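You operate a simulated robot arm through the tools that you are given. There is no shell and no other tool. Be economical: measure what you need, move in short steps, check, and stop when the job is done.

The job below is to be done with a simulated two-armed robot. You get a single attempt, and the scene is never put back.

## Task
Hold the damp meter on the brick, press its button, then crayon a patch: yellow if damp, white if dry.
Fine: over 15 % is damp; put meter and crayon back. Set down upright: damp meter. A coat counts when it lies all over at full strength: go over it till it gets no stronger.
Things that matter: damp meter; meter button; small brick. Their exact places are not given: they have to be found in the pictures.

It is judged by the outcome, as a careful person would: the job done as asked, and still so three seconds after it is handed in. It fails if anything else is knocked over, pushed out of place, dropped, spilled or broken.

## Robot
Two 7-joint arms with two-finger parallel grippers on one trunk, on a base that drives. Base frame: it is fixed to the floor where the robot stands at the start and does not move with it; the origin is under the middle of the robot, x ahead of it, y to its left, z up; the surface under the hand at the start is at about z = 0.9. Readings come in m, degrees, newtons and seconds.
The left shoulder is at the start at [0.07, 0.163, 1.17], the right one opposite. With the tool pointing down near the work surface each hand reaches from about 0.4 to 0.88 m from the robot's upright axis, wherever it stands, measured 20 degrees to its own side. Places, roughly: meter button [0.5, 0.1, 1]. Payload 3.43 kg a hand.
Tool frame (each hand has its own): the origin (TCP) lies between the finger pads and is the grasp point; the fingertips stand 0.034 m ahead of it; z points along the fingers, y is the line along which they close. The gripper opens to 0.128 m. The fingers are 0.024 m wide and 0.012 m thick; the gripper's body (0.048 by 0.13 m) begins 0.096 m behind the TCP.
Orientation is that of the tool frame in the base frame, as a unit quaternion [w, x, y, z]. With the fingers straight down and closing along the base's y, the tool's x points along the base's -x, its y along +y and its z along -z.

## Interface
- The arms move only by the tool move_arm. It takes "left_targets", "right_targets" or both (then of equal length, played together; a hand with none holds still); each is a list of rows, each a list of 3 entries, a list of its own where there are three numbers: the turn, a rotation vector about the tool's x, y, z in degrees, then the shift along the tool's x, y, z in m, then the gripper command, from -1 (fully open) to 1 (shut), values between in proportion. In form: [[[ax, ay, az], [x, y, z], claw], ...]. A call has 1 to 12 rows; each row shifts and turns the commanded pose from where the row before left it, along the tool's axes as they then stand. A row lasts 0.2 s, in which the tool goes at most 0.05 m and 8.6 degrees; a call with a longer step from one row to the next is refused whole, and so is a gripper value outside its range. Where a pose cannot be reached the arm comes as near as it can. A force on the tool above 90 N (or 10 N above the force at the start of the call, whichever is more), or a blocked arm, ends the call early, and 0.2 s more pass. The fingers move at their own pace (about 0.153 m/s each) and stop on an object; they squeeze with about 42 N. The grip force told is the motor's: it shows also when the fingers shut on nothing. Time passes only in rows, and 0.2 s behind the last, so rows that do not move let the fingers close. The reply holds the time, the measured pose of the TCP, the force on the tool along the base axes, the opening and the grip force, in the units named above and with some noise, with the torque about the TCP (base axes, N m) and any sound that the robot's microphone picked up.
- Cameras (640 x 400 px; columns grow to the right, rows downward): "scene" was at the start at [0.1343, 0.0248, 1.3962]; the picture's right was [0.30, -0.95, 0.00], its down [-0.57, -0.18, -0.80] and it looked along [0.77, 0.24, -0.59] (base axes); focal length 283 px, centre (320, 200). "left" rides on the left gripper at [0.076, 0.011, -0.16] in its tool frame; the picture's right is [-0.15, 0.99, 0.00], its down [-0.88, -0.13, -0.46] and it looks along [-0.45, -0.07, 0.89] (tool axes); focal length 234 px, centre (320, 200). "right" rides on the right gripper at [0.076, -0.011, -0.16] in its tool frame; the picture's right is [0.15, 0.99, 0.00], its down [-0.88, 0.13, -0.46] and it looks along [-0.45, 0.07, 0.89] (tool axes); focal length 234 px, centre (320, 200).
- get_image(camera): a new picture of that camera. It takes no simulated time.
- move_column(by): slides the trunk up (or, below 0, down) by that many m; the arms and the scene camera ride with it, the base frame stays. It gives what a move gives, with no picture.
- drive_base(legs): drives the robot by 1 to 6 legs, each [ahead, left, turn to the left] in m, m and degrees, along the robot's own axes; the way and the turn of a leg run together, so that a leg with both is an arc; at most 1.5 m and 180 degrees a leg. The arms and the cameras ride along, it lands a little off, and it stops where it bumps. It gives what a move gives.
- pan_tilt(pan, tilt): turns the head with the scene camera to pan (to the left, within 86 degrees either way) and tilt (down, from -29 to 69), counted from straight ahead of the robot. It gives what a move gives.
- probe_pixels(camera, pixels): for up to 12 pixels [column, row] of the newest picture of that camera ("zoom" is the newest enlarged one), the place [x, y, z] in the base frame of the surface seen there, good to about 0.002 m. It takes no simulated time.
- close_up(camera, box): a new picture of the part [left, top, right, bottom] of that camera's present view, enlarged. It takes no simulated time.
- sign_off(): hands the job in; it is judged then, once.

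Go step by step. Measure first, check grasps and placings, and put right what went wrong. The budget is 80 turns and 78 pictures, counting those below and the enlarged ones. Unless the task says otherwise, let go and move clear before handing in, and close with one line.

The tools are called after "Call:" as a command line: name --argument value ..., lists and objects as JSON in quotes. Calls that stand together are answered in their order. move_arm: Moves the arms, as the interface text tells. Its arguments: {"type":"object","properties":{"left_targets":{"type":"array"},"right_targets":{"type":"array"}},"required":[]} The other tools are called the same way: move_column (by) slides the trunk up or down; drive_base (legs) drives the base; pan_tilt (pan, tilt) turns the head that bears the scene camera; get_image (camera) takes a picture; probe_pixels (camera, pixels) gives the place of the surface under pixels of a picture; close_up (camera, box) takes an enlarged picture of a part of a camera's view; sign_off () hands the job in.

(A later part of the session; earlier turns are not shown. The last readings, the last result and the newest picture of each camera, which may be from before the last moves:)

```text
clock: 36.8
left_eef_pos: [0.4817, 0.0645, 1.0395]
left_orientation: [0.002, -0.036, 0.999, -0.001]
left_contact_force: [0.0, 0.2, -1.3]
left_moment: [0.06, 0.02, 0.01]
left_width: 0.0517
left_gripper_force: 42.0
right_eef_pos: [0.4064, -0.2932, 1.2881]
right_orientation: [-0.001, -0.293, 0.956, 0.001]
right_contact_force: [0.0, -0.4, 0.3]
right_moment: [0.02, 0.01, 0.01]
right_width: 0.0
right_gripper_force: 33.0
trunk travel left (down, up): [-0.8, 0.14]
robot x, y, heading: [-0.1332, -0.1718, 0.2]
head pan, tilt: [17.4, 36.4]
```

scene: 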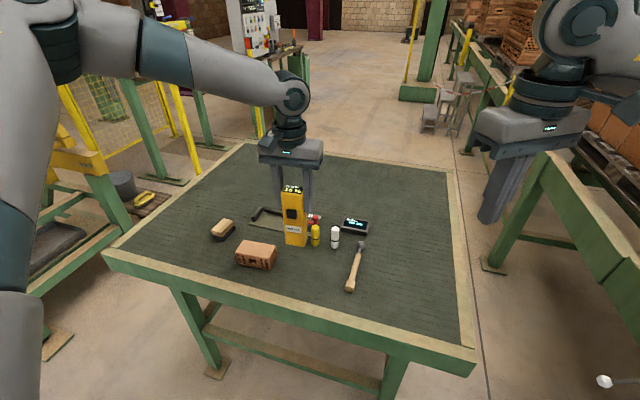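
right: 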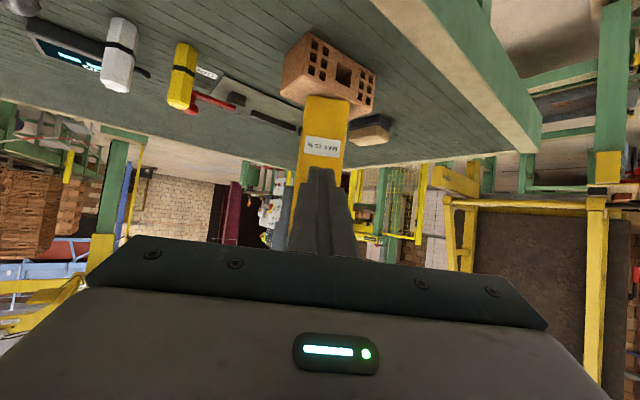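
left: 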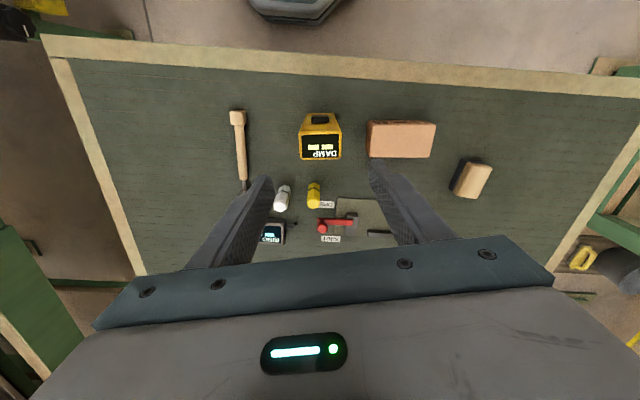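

Call:
move_arm --left_targets '[[[0, 0, 0], [0, 0, 0.001], 1], [[0, 0, 0], [0, 0, 0.001], 1], [[0, 0, 0], [0, 0, 0], 1]]'

```text
clock: 37.6
left_eef_pos: [0.4824, 0.0645, 1.0394]
left_orientation: [0.003, -0.037, 0.999, -0.001]
left_contact_force: [4.3, -0.4, 9.7]
left_moment: [0.13, -0.28, -0.08]
left_width: 0.0517
left_gripper_force: 42.0
right_eef_pos: [0.4069, -0.2941, 1.2873]
right_orientation: [0.0, -0.293, 0.956, 0.0]
right_contact_force: [-0.3, 0.2, 0.8]
right_moment: [0.01, 0.04, -0.02]
right_width: 0.0002
right_gripper_force: 32.8
trunk travel left (down, up): [-0.8, 0.14]
robot x, y, heading: [-0.1311, -0.1744, -0.0]
head pan, tilt: [17.4, 36.4]
```

Contact with the table (10 N), so I'll open gently and rise.

Call:
move_arm --left_targets '[[[0, 0, 0], [0, 0, 0], 0.15], [[0, 0, 0], [0, 0, 0], -0.1], [[0, 0, 0], [0, 0, 0], -0.3], [[0, 0, 0], [0, 0, -0.04], -0.3], [[0, 0, 0], [0, 0, -0.04], -0.3], [[0, 0, 0], [0, 0, -0.04], -0.3], [[0, 0, 0], [0, 0, -0.03], -0.3], [[0, 0, 0], [0, 0, 0], -0.3]]'

Call:
get_image --camera "left"

Call:
close_up --camera "scene" --box '[200, 160, 400, 300]'

```text
clock: 39.4
left_eef_pos: [0.4818, 0.0643, 1.1882]
left_orientation: [0.0, -0.036, 0.999, 0.0]
left_contact_force: [1.1, 0.0, 0.5]
left_moment: [0.0, 0.04, 0.02]
left_width: 0.0832
left_gripper_force: 0.2
right_eef_pos: [0.4072, -0.2939, 1.2854]
right_orientation: [-0.001, -0.293, 0.956, 0.0]
right_contact_force: [1.1, 0.2, 0.3]
right_moment: [-0.04, 0.01, 0.02]
right_width: 0.0
right_gripper_force: 32.9
trunk travel left (down, up): [-0.8, 0.14]
robot x, y, heading: [-0.1286, -0.176, -0.1]
head pan, tilt: [17.4, 36.4]
```

```text
47 pictures are left
```

left: 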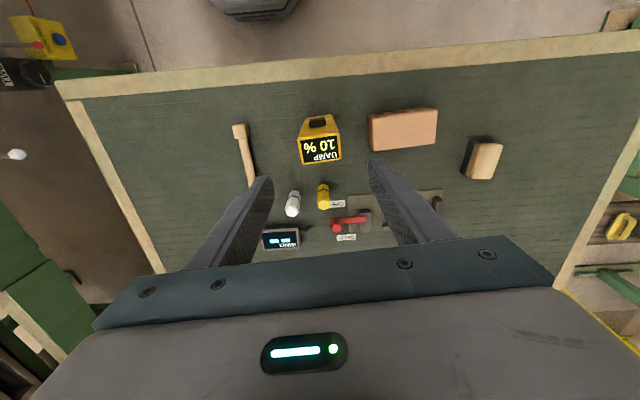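

```text
2.86 times, centred on (300, 230) of scene
```

zoom: 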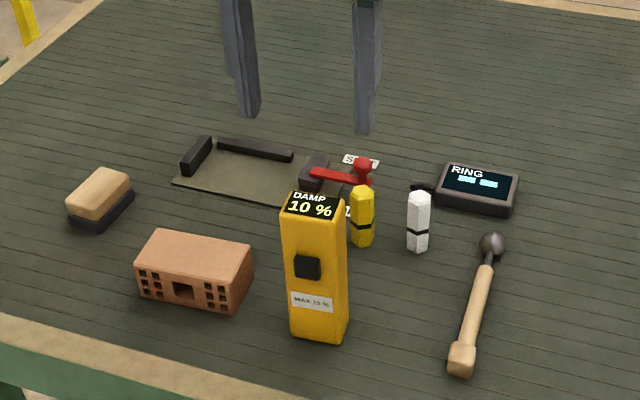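

The meter is back upright. Now a close look at the white crayon.

Call:
close_up --camera "scene" --box '[300, 205, 380, 255]'

Call:
probe_pixels --camera "zoom" --pixels '[[280, 180], [265, 185], [295, 185], [280, 172], [280, 230], [280, 290], [268, 260], [292, 260], [135, 160], [150, 220], [275, 340]]'

Call:
close_up --camera "left" --box '[260, 170, 360, 250]'

```text
8.00 times, centred on (340, 230) of scene
```

zoom: 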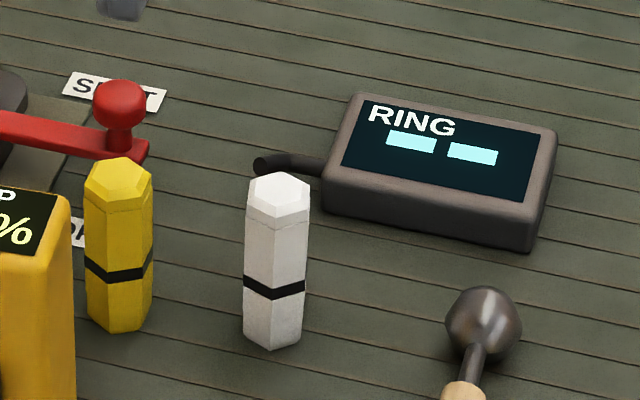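

```text
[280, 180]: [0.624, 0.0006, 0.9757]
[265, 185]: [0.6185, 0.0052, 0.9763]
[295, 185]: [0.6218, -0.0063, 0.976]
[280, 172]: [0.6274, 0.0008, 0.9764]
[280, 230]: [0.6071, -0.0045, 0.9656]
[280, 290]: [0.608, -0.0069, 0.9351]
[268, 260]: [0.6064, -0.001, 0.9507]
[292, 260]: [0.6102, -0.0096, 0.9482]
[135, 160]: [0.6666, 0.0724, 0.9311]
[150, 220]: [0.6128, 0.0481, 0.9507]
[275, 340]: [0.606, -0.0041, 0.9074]
```

```text
5.00 times, centred on (310, 210) of left
```

zoom: 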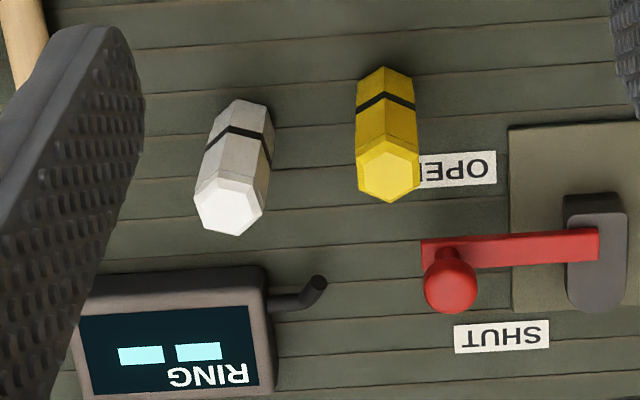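

The crayon is a hexagon about 0.025 across and 0.076 tall, centred near (0.6185, -0.001). I'll bring the left hand above it.

Call:
move_arm --left_targets '[[[0, 0, 0], [-0.033, -0.0186, 0], 0.0], [[0, 0, 0], [-0.033, -0.0186, 0], 0.0], [[0, 0, 0], [-0.033, -0.0186, 0.01], 0.0], [[0, 0, 0], [-0.033, -0.0187, 0.02], 0.0], [[0, 0, 0], [0, 0, 0.04], 0.0], [[0, 0, 0], [0, 0, 0.03], 0.0], [[0, 0, 0], [0, 0, 0], 0.0]]'

Call:
get_image --camera "left"

Call:
close_up --camera "scene" --box '[260, 130, 420, 260]'

```text
clock: 41.0
left_eef_pos: [0.5315, 0.0694, 1.1063]
left_orientation: [0.002, -0.036, 0.999, -0.001]
left_contact_force: [0.3, 0.0, 0.0]
left_moment: [0.02, 0.0, -0.01]
left_width: 0.0638
left_gripper_force: 0.0
left hand out of reach, approached as far as the arm can: row 2, 3, 4, 5, 6
right_eef_pos: [0.4065, -0.2931, 1.2866]
right_orientation: [-0.001, -0.293, 0.956, 0.001]
right_contact_force: [0.4, 0.9, 0.3]
right_moment: [-0.04, 0.02, -0.02]
right_width: 0.0
right_gripper_force: 33.0
trunk travel left (down, up): [-0.8, 0.14]
robot x, y, heading: [-0.1298, -0.1733, 0.1]
head pan, tilt: [17.4, 36.4]
```

```text
43 pictures are left
```

left: 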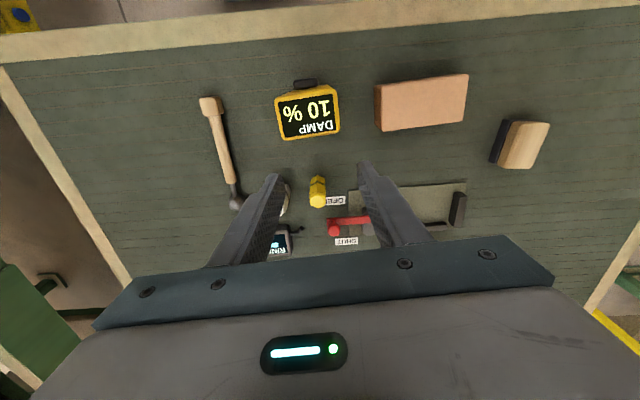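

```text
3.08 times, centred on (340, 195) of scene
```

zoom: 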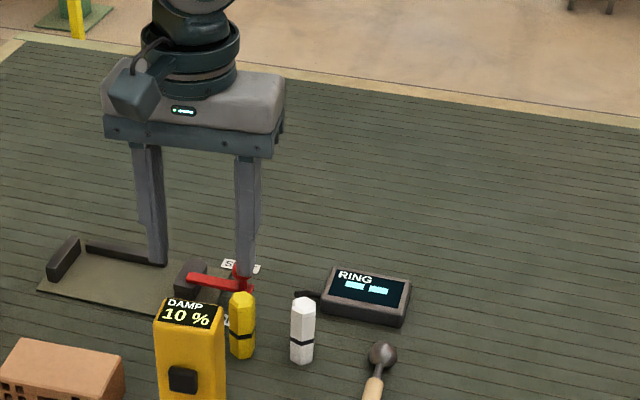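

Out of reach from here, so I'll raise the hand and drive ahead so the crayon comes into comfortable range.

Call:
move_arm --left_targets '[[[0, 0, 0], [0.01, 0, -0.04], 0.0], [[0, 0, 0], [0.02, 0, -0.03], 0.0], [[0, 0, 0], [0, 0, 0], 0.0]]'

Call:
drive_base --legs '[[0.12, -0.05, 0]]'

```text
clock: 41.8
left_eef_pos: [0.5021, 0.0681, 1.1782]
left_orientation: [0.001, -0.035, 0.999, 0.0]
left_contact_force: [0.2, 0.1, 0.3]
left_moment: [-0.02, 0.02, 0.01]
left_width: 0.0638
left_gripper_force: 0.1
right_eef_pos: [0.4077, -0.2933, 1.2864]
right_orientation: [-0.001, -0.294, 0.956, 0.0]
right_contact_force: [0.7, 0.4, 0.8]
right_moment: [-0.02, 0.02, 0.0]
right_width: 0.0
right_gripper_force: 32.9
trunk travel left (down, up): [-0.8, 0.14]
robot x, y, heading: [-0.13, -0.1695, 0.0]
head pan, tilt: [17.4, 36.4]
```

```text
clock: 43.1
left_eef_pos: [0.6208, 0.0195, 1.1789]
left_orientation: [0.001, -0.036, 0.999, 0.0]
left_contact_force: [0.1, -0.8, 0.5]
left_moment: [0.03, -0.04, 0.02]
left_width: 0.0641
left_gripper_force: 0.1
right_eef_pos: [0.5236, -0.3428, 1.2886]
right_orientation: [0.0, -0.293, 0.956, 0.0]
right_contact_force: [0.1, -0.3, 1.3]
right_moment: [0.01, -0.01, 0.03]
right_width: 0.0
right_gripper_force: 32.7
trunk travel left (down, up): [-0.8, 0.14]
robot x, y, heading: [-0.0073, -0.2219, -0.2]
head pan, tilt: [17.4, 36.4]
```

Call:
move_arm --left_targets '[[[0, 0, 0], [0.0034, -0.0203, 0], 0.0], [[0, 0, 0], [0, 0, 0.045], 0.0], [[0, 0, 0], [0, 0, 0.045], 0.0], [[0, 0, 0], [0, 0, 0.03], 0.0], [[0, 0, 0], [0, 0, 0], 0.0]]'

Call:
get_image --camera "left"

Call:
get_image --camera "scene"

```text
clock: 44.3
left_eef_pos: [0.6125, 0.0052, 1.0643]
left_orientation: [0.002, -0.036, 0.999, -0.001]
left_contact_force: [0.3, -0.5, -0.2]
left_moment: [0.04, -0.01, -0.06]
left_width: 0.0638
left_gripper_force: 0.0
left hand out of reach, approached as far as the arm can: row 4
right_eef_pos: [0.5253, -0.3439, 1.2877]
right_orientation: [0.0, -0.294, 0.956, 0.001]
right_contact_force: [0.6, -0.2, 0.0]
right_moment: [-0.03, 0.01, -0.02]
right_width: 0.0002
right_gripper_force: 33.1
trunk travel left (down, up): [-0.8, 0.14]
robot x, y, heading: [-0.007, -0.2206, -0.0]
head pan, tilt: [17.4, 36.4]
```

```text
41 pictures are left
```

left: 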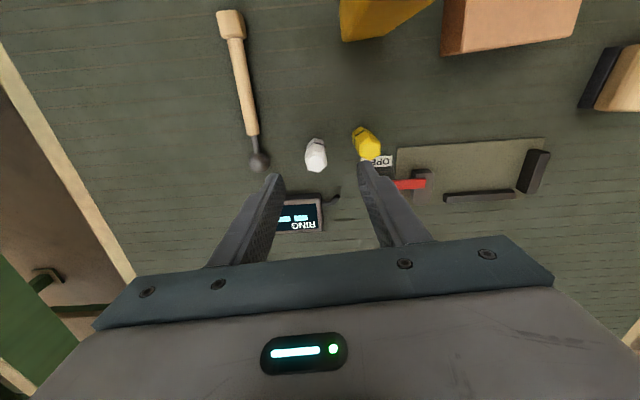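

```text
40 pictures are left
```

scene: 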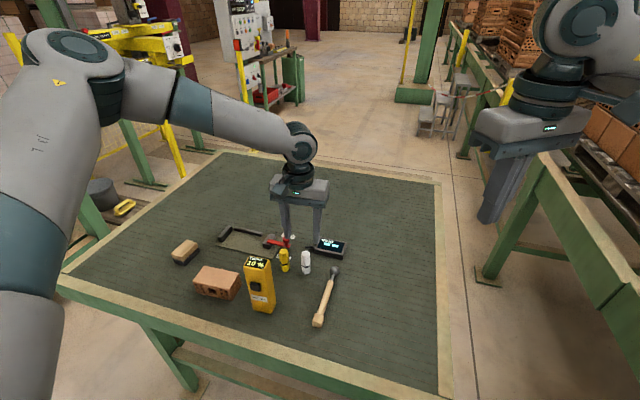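

The arm limit depends on height relative to the shoulder. For this low grasp I'll raise the hand and lower the trunk back 0.15.

Call:
move_arm --left_targets '[[[0, 0, 0], [0, 0, -0.04], 0.0], [[0, 0, 0], [0, 0, -0.04], 0.0], [[0, 0, 0], [0, 0, -0.04], 0.0], [[0, 0, 0], [0, 0, 0], 0.0]]'

Call:
move_column --by -0.14

Call:
get_image --camera "left"

```text
clock: 45.3
left_eef_pos: [0.6115, 0.0067, 1.1829]
left_orientation: [0.0, -0.036, 0.999, 0.001]
left_contact_force: [-0.1, -0.7, -0.9]
left_moment: [0.0, 0.0, 0.0]
left_width: 0.0642
left_gripper_force: 0.0
right_eef_pos: [0.5251, -0.3435, 1.2874]
right_orientation: [0.0, -0.294, 0.956, 0.001]
right_contact_force: [0.1, -0.1, 0.1]
right_moment: [0.03, 0.0, -0.01]
right_width: 0.0
right_gripper_force: 33.5
trunk travel left (down, up): [-0.8, 0.14]
robot x, y, heading: [-0.0128, -0.22, -0.0]
head pan, tilt: [17.4, 36.4]
```

```text
clock: 47.0
left_eef_pos: [0.6127, 0.0052, 1.0437]
left_orientation: [0.001, -0.036, 0.999, 0.0]
left_contact_force: [-0.4, 0.2, -0.4]
left_moment: [0.02, 0.02, -0.02]
left_width: 0.0642
left_gripper_force: 0.1
right_eef_pos: [0.5267, -0.3426, 1.1472]
right_orientation: [0.0, -0.293, 0.956, 0.001]
right_contact_force: [-0.3, -0.5, -0.3]
right_moment: [0.01, 0.04, 0.02]
right_width: 0.0001
right_gripper_force: 32.8
trunk travel left (down, up): [-0.66, 0.28]
robot x, y, heading: [-0.0081, -0.2172, 0.0]
head pan, tilt: [17.4, 36.4]
```

```text
39 pictures are left
```

left: 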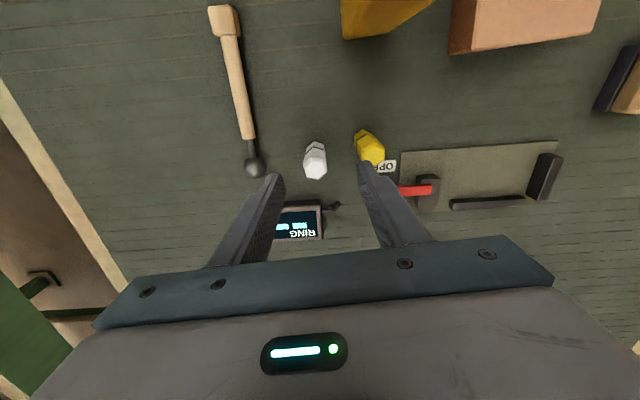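

Call:
close_up --camera "left" --box '[270, 110, 430, 230]'

Call:
probe_pixels --camera "left" --pixels '[[307, 172], [323, 172], [316, 178], [316, 161], [316, 169], [307, 164], [323, 164], [364, 164], [378, 160], [371, 152], [325, 205]]'

```text
3.33 times, centred on (350, 170) of left
```

zoom: 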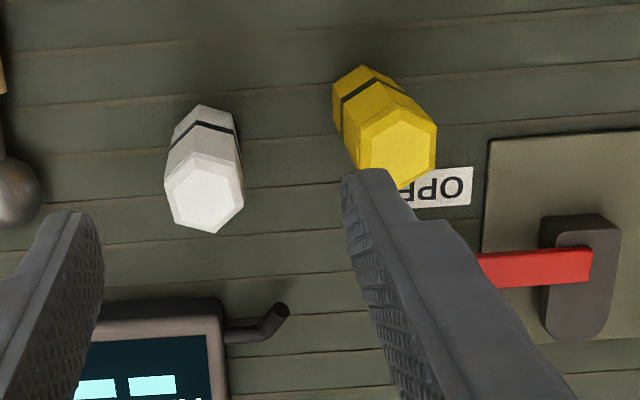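

```text
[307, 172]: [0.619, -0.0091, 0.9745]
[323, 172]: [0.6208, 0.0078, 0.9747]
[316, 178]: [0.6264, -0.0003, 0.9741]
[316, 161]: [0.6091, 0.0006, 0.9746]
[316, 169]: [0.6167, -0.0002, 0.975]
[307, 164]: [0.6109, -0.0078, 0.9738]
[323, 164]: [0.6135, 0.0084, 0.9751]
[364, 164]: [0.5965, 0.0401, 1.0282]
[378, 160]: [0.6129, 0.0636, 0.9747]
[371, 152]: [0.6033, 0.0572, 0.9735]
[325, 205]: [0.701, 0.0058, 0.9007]
```

Crayon top centre is (0.6175, 0.000). The yellow crayon is close, so I'll narrow to 0.046, centre and check before going down.

Call:
move_arm --left_targets '[[[0, 0, 0], [-0.0044, -0.0055, 0], 0.28], [[0, 0, 0], [0, 0, 0.02], 0.28], [[0, 0, 0], [0, 0, 0], 0.28], [[0, 0, 0], [0, 0, 0], 0.28]]'

Call:
close_up --camera "left" --box '[250, 110, 410, 230]'

```text
clock: 48.0
left_eef_pos: [0.617, 0.0012, 1.0244]
left_orientation: [0.001, -0.035, 0.999, 0.0]
left_contact_force: [0.4, 0.4, 0.1]
left_moment: [0.0, 0.02, -0.02]
left_width: 0.0461
left_gripper_force: 0.1
right_eef_pos: [0.5266, -0.3438, 1.1478]
right_orientation: [0.0, -0.292, 0.956, 0.001]
right_contact_force: [-0.9, 0.2, -0.9]
right_moment: [0.01, -0.02, 0.03]
right_width: 0.0
right_gripper_force: 33.0
trunk travel left (down, up): [-0.66, 0.28]
robot x, y, heading: [-0.0091, -0.2179, -0.0]
head pan, tilt: [17.4, 36.4]
```

```text
3.33 times, centred on (330, 170) of left
```

zoom: 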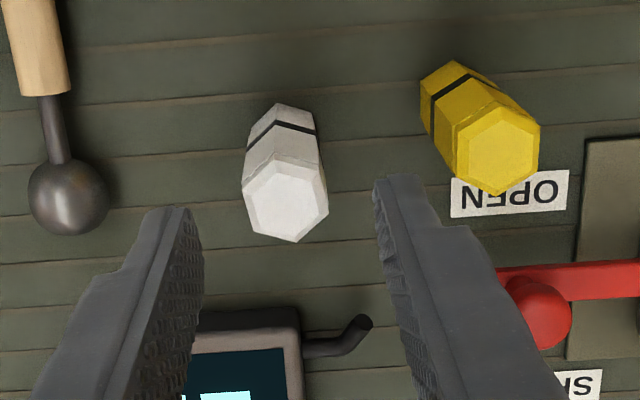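

Centred, with a clear gap on both sides. I'll descend and grip.

Call:
move_arm --left_targets '[[[0, 0, 0], [0, -0.001, 0.03], 0.28], [[0, 0, 0], [0, 0, 0.03], 0.28], [[0, 0, 0], [0, 0, 0.002], 0.28], [[0, 0, 0], [0, 0, 0], 1], [[0, 0, 0], [0, 0, 0], 1], [[0, 0, 0], [0, 0, 0], 1]]'

Call:
close_up --camera "left" --box '[250, 110, 410, 230]'

```text
clock: 49.4
left_eef_pos: [0.6172, 0.0006, 0.9623]
left_orientation: [0.0, -0.036, 0.999, 0.001]
left_contact_force: [0.5, -1.2, 0.4]
left_moment: [-0.03, -0.01, -0.01]
left_width: 0.0242
left_gripper_force: 41.9
right_eef_pos: [0.5262, -0.3443, 1.1472]
right_orientation: [0.0, -0.293, 0.956, 0.001]
right_contact_force: [0.5, 0.4, 1.2]
right_moment: [-0.01, 0.0, 0.02]
right_width: 0.0002
right_gripper_force: 32.8
trunk travel left (down, up): [-0.66, 0.28]
robot x, y, heading: [-0.0103, -0.2207, 0.0]
head pan, tilt: [17.4, 36.4]
```

```text
3.33 times, centred on (330, 170) of left
```

zoom: 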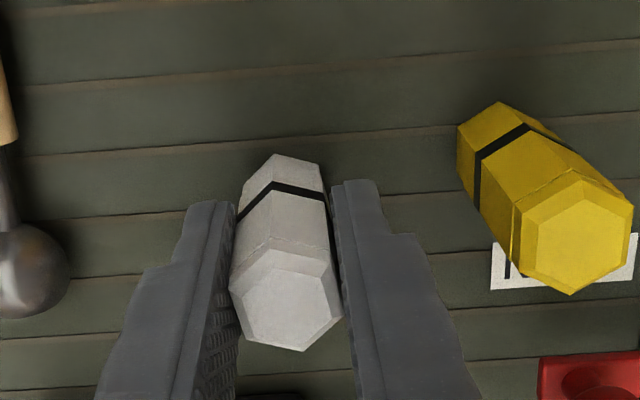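

The crayon is gripped (0.0242). I'll lift it clear, raise the trunk 0.1, and drive so the brick is in the left hand's zone.

Call:
move_arm --left_targets '[[[0, 0, 0], [0, 0, -0.04], 1], [[0, 0, 0], [0, 0, -0.04], 1], [[0, 0, 0], [0, 0, -0.03], 1], [[0, 0, 0], [0, 0, 0], 1]]'

Call:
move_column --by 0.1

Call:
drive_base --legs '[[-0.11, 0.2, 0]]'

Call:
get_image --camera "scene"

Call:
get_image --camera "left"

```text
clock: 50.4
left_eef_pos: [0.6177, 0.0005, 1.0716]
left_orientation: [0.001, -0.035, 0.999, 0.0]
left_contact_force: [0.8, -0.5, -0.9]
left_moment: [-0.03, -0.01, -0.02]
left_width: 0.0241
left_gripper_force: 41.7
right_eef_pos: [0.5259, -0.3439, 1.1485]
right_orientation: [-0.001, -0.294, 0.956, 0.001]
right_contact_force: [0.2, 0.0, 0.2]
right_moment: [-0.01, 0.0, 0.01]
right_width: 0.0
right_gripper_force: 32.8
trunk travel left (down, up): [-0.66, 0.28]
robot x, y, heading: [-0.0114, -0.2197, -0.0]
head pan, tilt: [17.4, 36.4]
```

```text
clock: 51.7
left_eef_pos: [0.6182, 0.0009, 1.1718]
left_orientation: [0.001, -0.036, 0.999, -0.001]
left_contact_force: [0.7, 0.6, -0.2]
left_moment: [0.02, 0.01, 0.02]
left_width: 0.023
left_gripper_force: 41.9
right_eef_pos: [0.5263, -0.3437, 1.2472]
right_orientation: [0.001, -0.293, 0.956, 0.001]
right_contact_force: [-0.2, 0.4, 0.5]
right_moment: [0.0, 0.02, -0.01]
right_width: 0.0
right_gripper_force: 33.3
trunk travel left (down, up): [-0.76, 0.18]
robot x, y, heading: [-0.0074, -0.2248, 0.1]
head pan, tilt: [17.4, 36.4]
```

```text
clock: 53.4
left_eef_pos: [0.5069, 0.199, 1.1718]
left_orientation: [0.002, -0.036, 0.999, 0.001]
left_contact_force: [0.1, 0.1, -0.4]
left_moment: [0.02, 0.02, -0.02]
left_width: 0.0214
left_gripper_force: 42.2
right_eef_pos: [0.4156, -0.1455, 1.2464]
right_orientation: [0.0, -0.293, 0.956, 0.0]
right_contact_force: [-0.7, 0.5, -0.2]
right_moment: [0.01, -0.02, -0.04]
right_width: 0.0001
right_gripper_force: 33.1
trunk travel left (down, up): [-0.76, 0.18]
robot x, y, heading: [-0.1209, -0.0205, 0.0]
head pan, tilt: [17.4, 36.4]
```

```text
35 pictures are left
```

scene: 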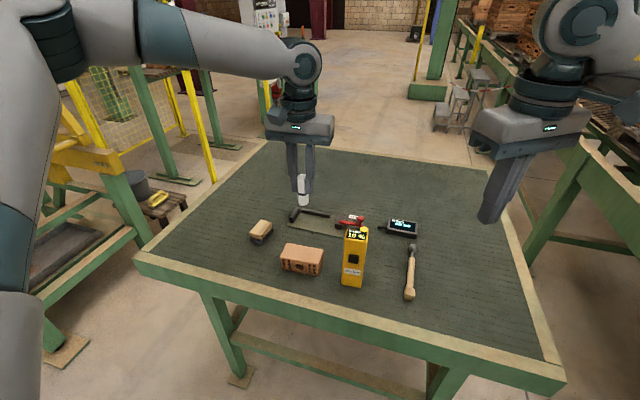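

```text
34 pictures are left
```

left: 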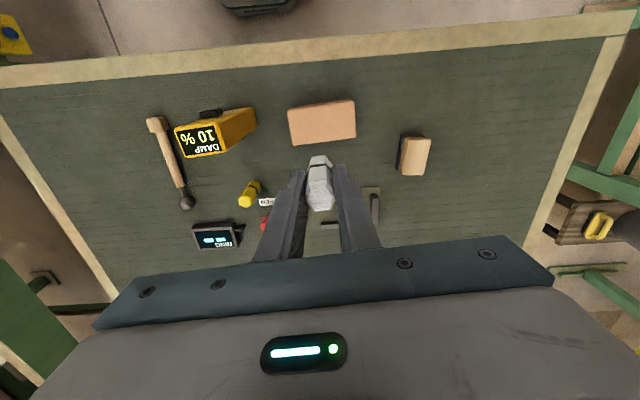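

The grip width changed from 0.024 to 0.021, so the hexagon settled onto its flats. I'll check the crayon's attitude and the brick's corners.

Call:
close_up --camera "scene" --box '[260, 130, 360, 290]'

Call:
probe_pixels --camera "left" --pixels '[[289, 107], [353, 101], [355, 136], [294, 143], [312, 206], [325, 209], [319, 160], [322, 122]]'

Call:
close_up --camera "left" --box '[250, 90, 410, 230]'

```text
2.50 times, centred on (310, 210) of scene
```

zoom: 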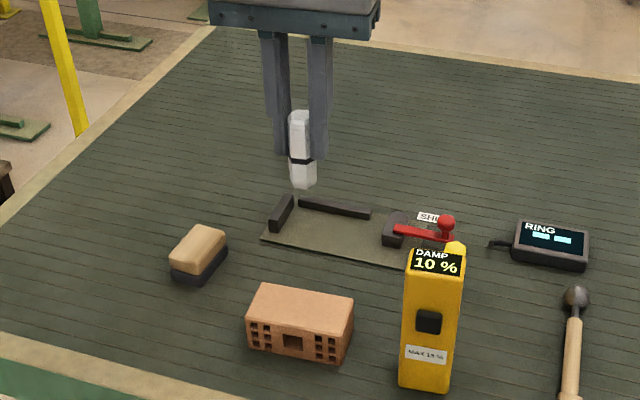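

```text
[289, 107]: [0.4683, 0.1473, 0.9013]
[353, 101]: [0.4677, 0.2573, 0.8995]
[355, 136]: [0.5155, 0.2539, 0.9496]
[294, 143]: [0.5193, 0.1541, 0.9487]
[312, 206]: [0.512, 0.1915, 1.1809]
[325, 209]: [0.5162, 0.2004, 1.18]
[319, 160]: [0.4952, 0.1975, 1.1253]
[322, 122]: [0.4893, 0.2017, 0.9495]
```

```text
2.86 times, centred on (330, 160) of left
```

zoom: 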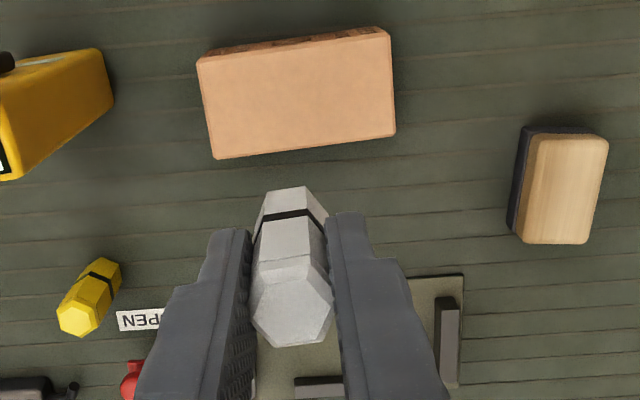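

The crayon hangs upright; the brick top's centre is about (0.493, 0.204) and its long axis runs along tool y. I'll move over the right part of the brick and come down to just above it.

Call:
move_arm --left_targets '[[[0, 0, 0], [0.0158, -0.0239, 0.03], 1], [[0, 0, 0], [0, 0, 0.045], 1], [[0, 0, 0], [0, 0, 0.045], 1], [[0, 0, 0], [0, 0, 0.026], 1], [[0, 0, 0], [0, 0, 0.008], 1], [[0, 0, 0], [0, 0, 0], 1]]'

Call:
close_up --camera "scene" --box '[250, 200, 350, 290]'

```text
clock: 54.8
left_eef_pos: [0.4818, 0.189, 1.0252]
left_orientation: [0.002, -0.036, 0.999, -0.001]
left_contact_force: [0.5, 0.3, -0.7]
left_moment: [-0.03, 0.02, 0.03]
left_width: 0.0216
left_gripper_force: 42.1
left hand out of reach, approached as far as the arm can: row 3, 4, 5
right_eef_pos: [0.4166, -0.1447, 1.247]
right_orientation: [0.0, -0.293, 0.956, 0.001]
right_contact_force: [-0.4, -0.4, -0.4]
right_moment: [0.02, 0.02, -0.06]
right_width: 0.0
right_gripper_force: 33.2
trunk travel left (down, up): [-0.76, 0.18]
robot x, y, heading: [-0.1201, -0.02, 0.2]
head pan, tilt: [17.4, 36.4]
```

```text
4.44 times, centred on (300, 245) of scene
```

zoom: 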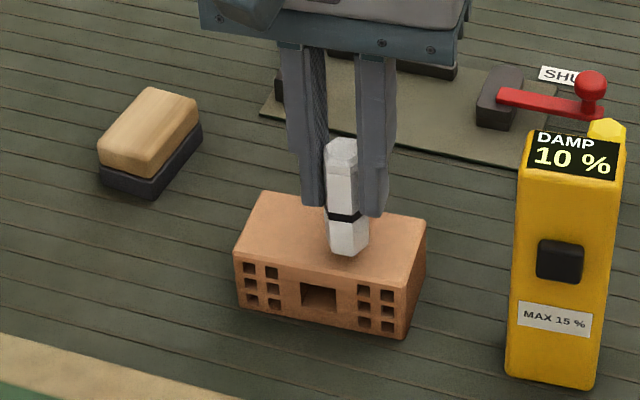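

The arm limit favours targets further to the left, so I'll raise slightly and drive the base 0.07 to the right.

Call:
move_arm --left_targets '[[[0, 0, 0], [0, 0, -0.04], 1], [[0, 0, 0], [0, 0, -0.04], 1], [[0, 0, 0], [0, 0, 0], 1]]'

Call:
drive_base --legs '[[0, -0.07, 0]]'

```text
clock: 55.6
left_eef_pos: [0.4834, 0.1896, 1.1047]
left_orientation: [0.001, -0.036, 0.999, 0.0]
left_contact_force: [0.0, -0.8, -0.8]
left_moment: [-0.01, 0.03, -0.02]
left_width: 0.0216
left_gripper_force: 42.4
right_eef_pos: [0.4161, -0.1447, 1.2462]
right_orientation: [-0.002, -0.293, 0.956, 0.001]
right_contact_force: [0.1, 0.1, 0.4]
right_moment: [-0.02, 0.03, -0.04]
right_width: 0.0
right_gripper_force: 32.4
trunk travel left (down, up): [-0.76, 0.18]
robot x, y, heading: [-0.1202, -0.0203, -0.1]
head pan, tilt: [17.4, 36.4]
```

```text
clock: 56.6
left_eef_pos: [0.4829, 0.1247, 1.104]
left_orientation: [0.001, -0.037, 0.999, -0.002]
left_contact_force: [-0.3, 0.1, 0.2]
left_moment: [-0.08, -0.01, 0.0]
left_width: 0.0215
left_gripper_force: 41.4
right_eef_pos: [0.4151, -0.2074, 1.2474]
right_orientation: [-0.001, -0.295, 0.956, -0.001]
right_contact_force: [-0.3, -0.1, -0.8]
right_moment: [-0.04, 0.01, 0.0]
right_width: 0.0
right_gripper_force: 33.1
trunk travel left (down, up): [-0.76, 0.18]
robot x, y, heading: [-0.1195, -0.0926, 0.3]
head pan, tilt: [17.4, 36.4]
```

Call:
move_arm --left_targets '[[[0, 0, 0], [-0.0063, 0.0251, 0], 1], [[0, 0, 0], [-0.0064, 0.0252, 0], 1], [[0, 0, 0], [0, 0, 0.04], 1], [[0, 0, 0], [0, 0, 0.04], 1], [[0, 0, 0], [0, 0, 0.006], 1], [[0, 0, 0], [0, 0, 0], 1]]'

Call:
close_up --camera "scene" --box '[240, 190, 340, 280]'

```text
clock: 58.0
left_eef_pos: [0.4905, 0.1717, 1.0189]
left_orientation: [0.0, -0.037, 0.999, 0.0]
left_contact_force: [0.1, 0.5, -0.1]
left_moment: [0.04, 0.02, -0.02]
left_width: 0.0218
left_gripper_force: 42.2
right_eef_pos: [0.4155, -0.213, 1.2471]
right_orientation: [0.0, -0.294, 0.956, 0.001]
right_contact_force: [-0.4, 0.3, 0.4]
right_moment: [0.03, -0.02, -0.04]
right_width: 0.0
right_gripper_force: 33.3
trunk travel left (down, up): [-0.76, 0.18]
robot x, y, heading: [-0.1191, -0.0904, 0.5]
head pan, tilt: [17.4, 36.4]
```

```text
4.44 times, centred on (290, 235) of scene
```

zoom: 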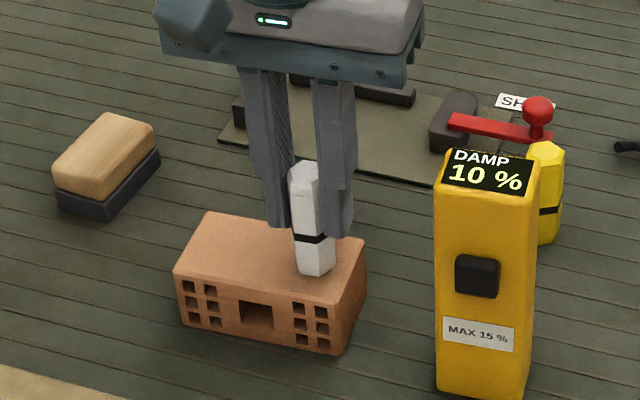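

In position with no drift. I'll touch down slowly.

Call:
move_arm --left_targets '[[[0, 0, 0], [0, 0, 0.004], 1], [[0, 0, 0], [0, 0, 0.002], 1], [[0, 0, 0], [0, 0, 0.001], 1], [[0, 0, 0], [0, 0, 0], 1]]'

```text
clock: 59.0
left_eef_pos: [0.4903, 0.1719, 1.015]
left_orientation: [0.006, -0.038, 0.999, 0.0]
left_contact_force: [5.6, 7.8, 39.8]
left_moment: [0.32, -0.19, 0.02]
left_width: 0.0218
left_gripper_force: 41.8
right_eef_pos: [0.4129, -0.2121, 1.2492]
right_orientation: [0.001, -0.295, 0.955, 0.0]
right_contact_force: [-0.2, -0.4, 0.4]
right_moment: [0.03, 0.0, 0.01]
right_width: 0.0
right_gripper_force: 33.1
trunk travel left (down, up): [-0.76, 0.18]
robot x, y, heading: [-0.1232, -0.0888, 0.3]
head pan, tilt: [17.4, 36.4]
```

Contact came a bit early at 40 N, so I'll ease up by 2.5 mm.

Call:
move_arm --left_targets '[[[0, 0, 0], [0, 0, -0.0025], 1], [[0, 0, 0], [0, 0, 0], 1]]'

```text
clock: 59.6
left_eef_pos: [0.4892, 0.1713, 1.0156]
left_orientation: [0.003, -0.037, 0.999, 0.0]
left_contact_force: [6.5, 4.1, 29.7]
left_moment: [0.14, -0.39, 0.0]
left_width: 0.0216
left_gripper_force: 42.5
right_eef_pos: [0.4146, -0.2121, 1.2476]
right_orientation: [0.001, -0.295, 0.956, 0.0]
right_contact_force: [-0.1, -0.8, 0.6]
right_moment: [0.02, 0.0, 0.01]
right_width: 0.0
right_gripper_force: 33.4
trunk travel left (down, up): [-0.76, 0.18]
robot x, y, heading: [-0.1217, -0.0936, 0.2]
head pan, tilt: [17.4, 36.4]
```

Call:
move_arm --left_targets '[[[0, 0, 0], [0, 0, -0.005], 1], [[0, 0, 0], [0, 0, 0], 1]]'

```text
clock: 60.2
left_eef_pos: [0.4884, 0.1733, 1.0171]
left_orientation: [-0.001, -0.037, 0.999, 0.001]
left_contact_force: [0.3, 0.3, -0.7]
left_moment: [0.01, 0.04, 0.01]
left_width: 0.0214
left_gripper_force: 42.1
right_eef_pos: [0.4144, -0.2114, 1.247]
right_orientation: [0.0, -0.295, 0.956, 0.0]
right_contact_force: [0.3, 1.1, 0.1]
right_moment: [0.0, 0.01, 0.01]
right_width: 0.0
right_gripper_force: 33.0
trunk travel left (down, up): [-0.76, 0.18]
robot x, y, heading: [-0.1211, -0.089, 0.2]
head pan, tilt: [17.4, 36.4]
```

Free again at 1.017. Now a light press and a first stroke along the brick, then check the mark.

Call:
move_arm --left_targets '[[[0, 0, 0], [0, 0, 0.003], 1], [[0, 0, 0], [0, 0.01, 0], 1], [[0, 0, 0], [0, 0.01, 0], 1], [[0, 0, 0], [0, 0.01, 0], 1], [[0, 0, 0], [0, 0.01, 0], 1], [[0, 0, 0], [0, 0.01, 0], 1], [[0, 0, 0], [0, 0.01, 0], 1], [[0, 0, 0], [0, 0, 0], 1]]'

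Call:
close_up --camera "scene" --box '[240, 190, 340, 280]'

```text
clock: 62.0
left_eef_pos: [0.4862, 0.2333, 1.0161]
left_orientation: [0.0, -0.037, 0.999, 0.0]
left_contact_force: [0.0, 0.2, 1.8]
left_moment: [0.01, 0.04, -0.01]
left_width: 0.0216
left_gripper_force: 42.0
right_eef_pos: [0.4145, -0.2127, 1.2469]
right_orientation: [0.0, -0.295, 0.956, 0.001]
right_contact_force: [-1.0, 0.6, -0.2]
right_moment: [0.0, -0.01, -0.02]
right_width: 0.0
right_gripper_force: 32.6
trunk travel left (down, up): [-0.76, 0.18]
robot x, y, heading: [-0.1204, -0.0946, 0.2]
head pan, tilt: [17.4, 36.4]
```

```text
4.44 times, centred on (290, 235) of scene
```

zoom: 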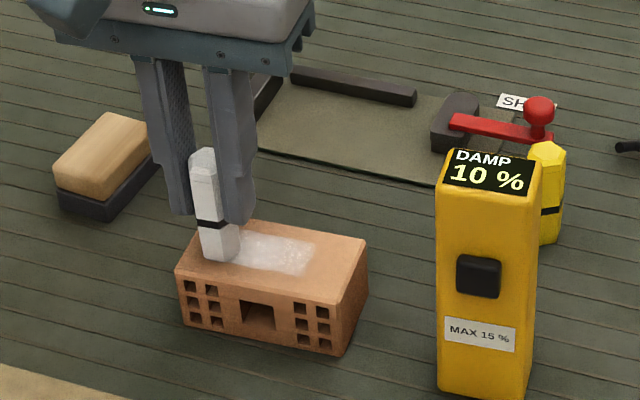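

White comes off and the brick hasn't moved. I'll continue with back-and-forth strokes, slightly firmer, widening toward +x.

Call:
move_arm --left_targets '[[[0, 0, 0], [0, 0, 0.001], 1], [[0, 0, 0], [0, -0.015, 0], 1], [[0, 0, 0], [0, -0.015, 0], 1], [[0, 0, 0], [0, -0.015, 0], 1], [[0, 0, 0], [0, -0.015, 0], 1], [[0, 0, 0], [-0.009, 0, 0], 1], [[0, 0, 0], [0, 0.015, 0], 1], [[0, 0, 0], [0, 0.015, 0], 1], [[0, 0, 0], [0, 0.015, 0], 1], [[0, 0, 0], [0, 0.015, 0], 1]]'

Call:
move_arm --left_targets '[[[0, 0, 0], [-0.009, 0, 0], 1], [[0, 0, 0], [0, -0.015, 0], 1], [[0, 0, 0], [0, -0.015, 0], 1], [[0, 0, 0], [0, -0.015, 0], 1], [[0, 0, 0], [0, -0.015, 0], 1], [[0, 0, 0], [0.005, 0, 0], 1], [[0, 0, 0], [0, 0.015, 0], 1], [[0, 0, 0], [0, 0.015, 0], 1], [[0, 0, 0], [0, 0.015, 0], 1], [[0, 0, 0], [0, 0.015, 0], 1]]'

Call:
close_up --camera "scene" --box '[240, 190, 340, 280]'

```text
clock: 64.2
left_eef_pos: [0.4955, 0.2335, 1.0162]
left_orientation: [0.002, -0.038, 0.999, 0.0]
left_contact_force: [0.1, -4.4, 8.9]
left_moment: [-0.27, 0.01, 0.04]
left_width: 0.0217
left_gripper_force: 42.1
right_eef_pos: [0.4153, -0.2132, 1.2476]
right_orientation: [0.0, -0.294, 0.956, 0.001]
right_contact_force: [-0.4, 0.4, 0.0]
right_moment: [-0.01, 0.01, 0.04]
right_width: 0.0
right_gripper_force: 32.7
trunk travel left (down, up): [-0.76, 0.18]
robot x, y, heading: [-0.1239, -0.0906, 0.3]
head pan, tilt: [17.4, 36.4]
```

```text
clock: 66.4
left_eef_pos: [0.5004, 0.2336, 1.0155]
left_orientation: [0.001, -0.035, 0.999, -0.001]
left_contact_force: [-0.2, -3.9, 6.7]
left_moment: [-0.22, 0.03, 0.0]
left_width: 0.0218
left_gripper_force: 41.9
right_eef_pos: [0.4151, -0.211, 1.2475]
right_orientation: [0.001, -0.296, 0.955, 0.0]
right_contact_force: [-0.1, 0.4, 0.6]
right_moment: [0.01, -0.03, -0.01]
right_width: 0.0
right_gripper_force: 33.4
trunk travel left (down, up): [-0.76, 0.18]
robot x, y, heading: [-0.1211, -0.0914, 0.1]
head pan, tilt: [17.4, 36.4]
```

```text
4.44 times, centred on (290, 235) of scene
```

zoom: 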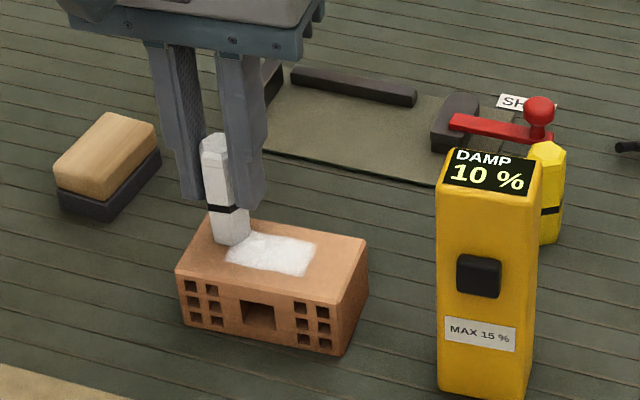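

Coat is building and the brick is still in place. More passes over the whole patch.

Call:
move_arm --left_targets '[[[0, 0, 0], [0, -0.015, 0], 1], [[0, 0, 0], [0, -0.015, 0], 1], [[0, 0, 0], [0, -0.015, 0], 1], [[0, 0, 0], [0, -0.015, 0], 1], [[0, 0, 0], [0.005, 0, 0], 1], [[0, 0, 0], [0, 0.015, 0], 1], [[0, 0, 0], [0, 0.015, 0], 1], [[0, 0, 0], [0, 0.015, 0], 1], [[0, 0, 0], [0, 0.015, 0], 1], [[0, 0, 0], [0.005, 0, 0], 1]]'

Call:
move_arm --left_targets '[[[0, 0, 0], [0, -0.015, 0], 1], [[0, 0, 0], [0, -0.015, 0], 1], [[0, 0, 0], [0, -0.015, 0], 1], [[0, 0, 0], [0, -0.015, 0], 1], [[0, 0, 0], [0.005, 0, 0], 1], [[0, 0, 0], [0, 0.015, 0], 1], [[0, 0, 0], [0, 0.015, 0], 1], [[0, 0, 0], [0, 0.015, 0], 1], [[0, 0, 0], [0, 0.015, 0], 1], [[0, 0, 0], [0, 0, 0], 1]]'

Call:
move_arm --left_targets '[[[0, 0, 0], [0, -0.015, 0], 1], [[0, 0, 0], [0, -0.015, 0], 1], [[0, 0, 0], [0, -0.015, 0], 1], [[0, 0, 0], [0, -0.015, 0], 1], [[0, 0, 0], [-0.006, 0, 0], 1], [[0, 0, 0], [0, 0.015, 0], 1], [[0, 0, 0], [0, 0.015, 0], 1], [[0, 0, 0], [0, 0.015, 0], 1], [[0, 0, 0], [0, 0.015, 0], 1], [[0, 0, 0], [-0.006, 0, 0], 1]]'

Call:
move_arm --left_targets '[[[0, 0, 0], [0, -0.015, 0], 1], [[0, 0, 0], [0, -0.015, 0], 1], [[0, 0, 0], [0, -0.015, 0], 1], [[0, 0, 0], [0, -0.015, 0], 1], [[0, 0, 0], [-0.006, 0, 0], 1], [[0, 0, 0], [0, 0.015, 0], 1], [[0, 0, 0], [0, 0.015, 0], 1], [[0, 0, 0], [0, 0.015, 0], 1], [[0, 0, 0], [0, 0.015, 0], 1], [[0, 0, 0], [0, 0, 0], 1]]'

Call:
close_up --camera "scene" --box '[240, 190, 340, 280]'

```text
clock: 68.6
left_eef_pos: [0.4912, 0.2339, 1.0168]
left_orientation: [0.002, -0.037, 0.999, 0.001]
left_contact_force: [2.3, 1.4, 5.5]
left_moment: [0.08, -0.07, -0.01]
left_width: 0.0214
left_gripper_force: 41.8
right_eef_pos: [0.4153, -0.2124, 1.2474]
right_orientation: [0.0, -0.294, 0.956, 0.0]
right_contact_force: [0.1, -0.8, -0.4]
right_moment: [0.01, -0.03, -0.02]
right_width: 0.0002
right_gripper_force: 33.0
trunk travel left (down, up): [-0.76, 0.18]
robot x, y, heading: [-0.1184, -0.0917, 0.3]
head pan, tilt: [17.4, 36.4]
```

```text
clock: 70.8
left_eef_pos: [0.4837, 0.2328, 1.0166]
left_orientation: [0.001, -0.037, 0.999, 0.001]
left_contact_force: [0.6, -1.1, 5.4]
left_moment: [-0.08, 0.05, 0.02]
left_width: 0.0214
left_gripper_force: 41.7
right_eef_pos: [0.4151, -0.213, 1.2472]
right_orientation: [0.0, -0.295, 0.956, 0.001]
right_contact_force: [0.1, -0.1, -0.2]
right_moment: [-0.01, -0.01, 0.03]
right_width: 0.0001
right_gripper_force: 33.2
trunk travel left (down, up): [-0.76, 0.18]
robot x, y, heading: [-0.1216, -0.0898, 0.0]
head pan, tilt: [17.4, 36.4]
```

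```text
clock: 73.0
left_eef_pos: [0.4944, 0.2348, 1.0157]
left_orientation: [0.0, -0.038, 0.999, 0.0]
left_contact_force: [-4.7, 0.9, 9.8]
left_moment: [0.02, 0.32, -0.02]
left_width: 0.0217
left_gripper_force: 41.7
right_eef_pos: [0.4143, -0.2128, 1.2483]
right_orientation: [0.001, -0.295, 0.956, 0.001]
right_contact_force: [0.0, 0.2, -0.9]
right_moment: [-0.01, -0.01, -0.01]
right_width: 0.0
right_gripper_force: 32.8
trunk travel left (down, up): [-0.76, 0.18]
robot x, y, heading: [-0.12, -0.0932, 0.1]
head pan, tilt: [17.4, 36.4]
```

```text
clock: 75.2
left_eef_pos: [0.5036, 0.2332, 1.0158]
left_orientation: [0.001, -0.038, 0.999, 0.001]
left_contact_force: [0.0, -1.0, 5.1]
left_moment: [-0.06, 0.04, 0.0]
left_width: 0.0217
left_gripper_force: 42.0
right_eef_pos: [0.4158, -0.2127, 1.2479]
right_orientation: [0.0, -0.295, 0.955, 0.001]
right_contact_force: [-0.2, 0.1, 0.0]
right_moment: [-0.01, -0.01, 0.02]
right_width: 0.0
right_gripper_force: 33.0
trunk travel left (down, up): [-0.76, 0.18]
robot x, y, heading: [-0.1213, -0.0898, 0.2]
head pan, tilt: [17.4, 36.4]
```

```text
4.44 times, centred on (290, 235) of scene
```

zoom: 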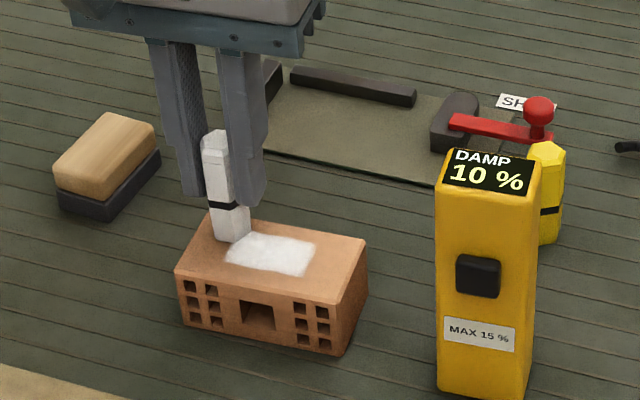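

The patch looks strong. I'll lift off and inspect it from the wrist and scene cameras.

Call:
move_arm --left_targets '[[[0, 0, 0], [0, 0, -0.03], 1], [[0, 0, 0], [0, 0, -0.045], 1], [[0, 0, 0], [-0.03, 0, -0.01], 1], [[0, 0, 0], [0, 0, 0], 1]]'

Call:
close_up --camera "left" --box '[250, 70, 410, 200]'

Call:
close_up --camera "scene" --box '[265, 225, 335, 275]'

```text
clock: 76.2
left_eef_pos: [0.5331, 0.2352, 1.0996]
left_orientation: [0.001, -0.038, 0.999, 0.0]
left_contact_force: [-0.2, -0.9, -1.2]
left_moment: [0.02, -0.01, -0.02]
left_width: 0.0218
left_gripper_force: 41.9
right_eef_pos: [0.4156, -0.2112, 1.248]
right_orientation: [0.0, -0.295, 0.956, 0.0]
right_contact_force: [-0.2, 0.4, -0.4]
right_moment: [-0.04, 0.02, 0.0]
right_width: 0.0
right_gripper_force: 33.1
trunk travel left (down, up): [-0.76, 0.18]
robot x, y, heading: [-0.119, -0.0945, 0.4]
head pan, tilt: [17.4, 36.4]
```

```text
3.08 times, centred on (330, 135) of left
```

zoom: 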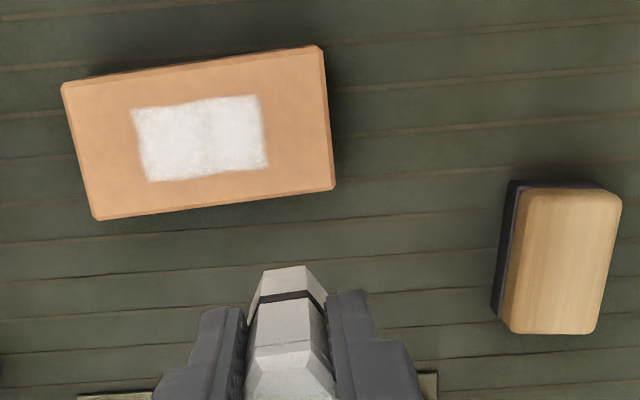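

```text
8.00 times, centred on (300, 250) of scene
```

zoom: 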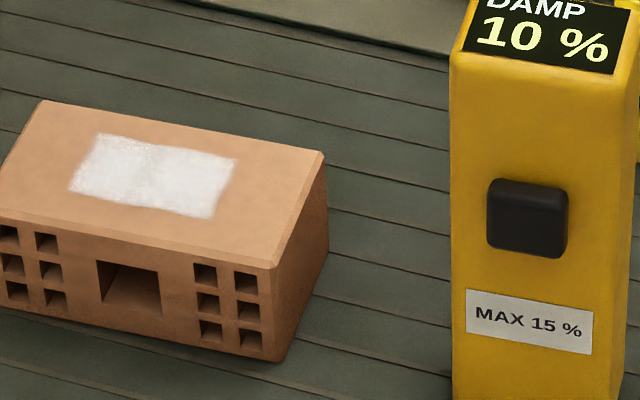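

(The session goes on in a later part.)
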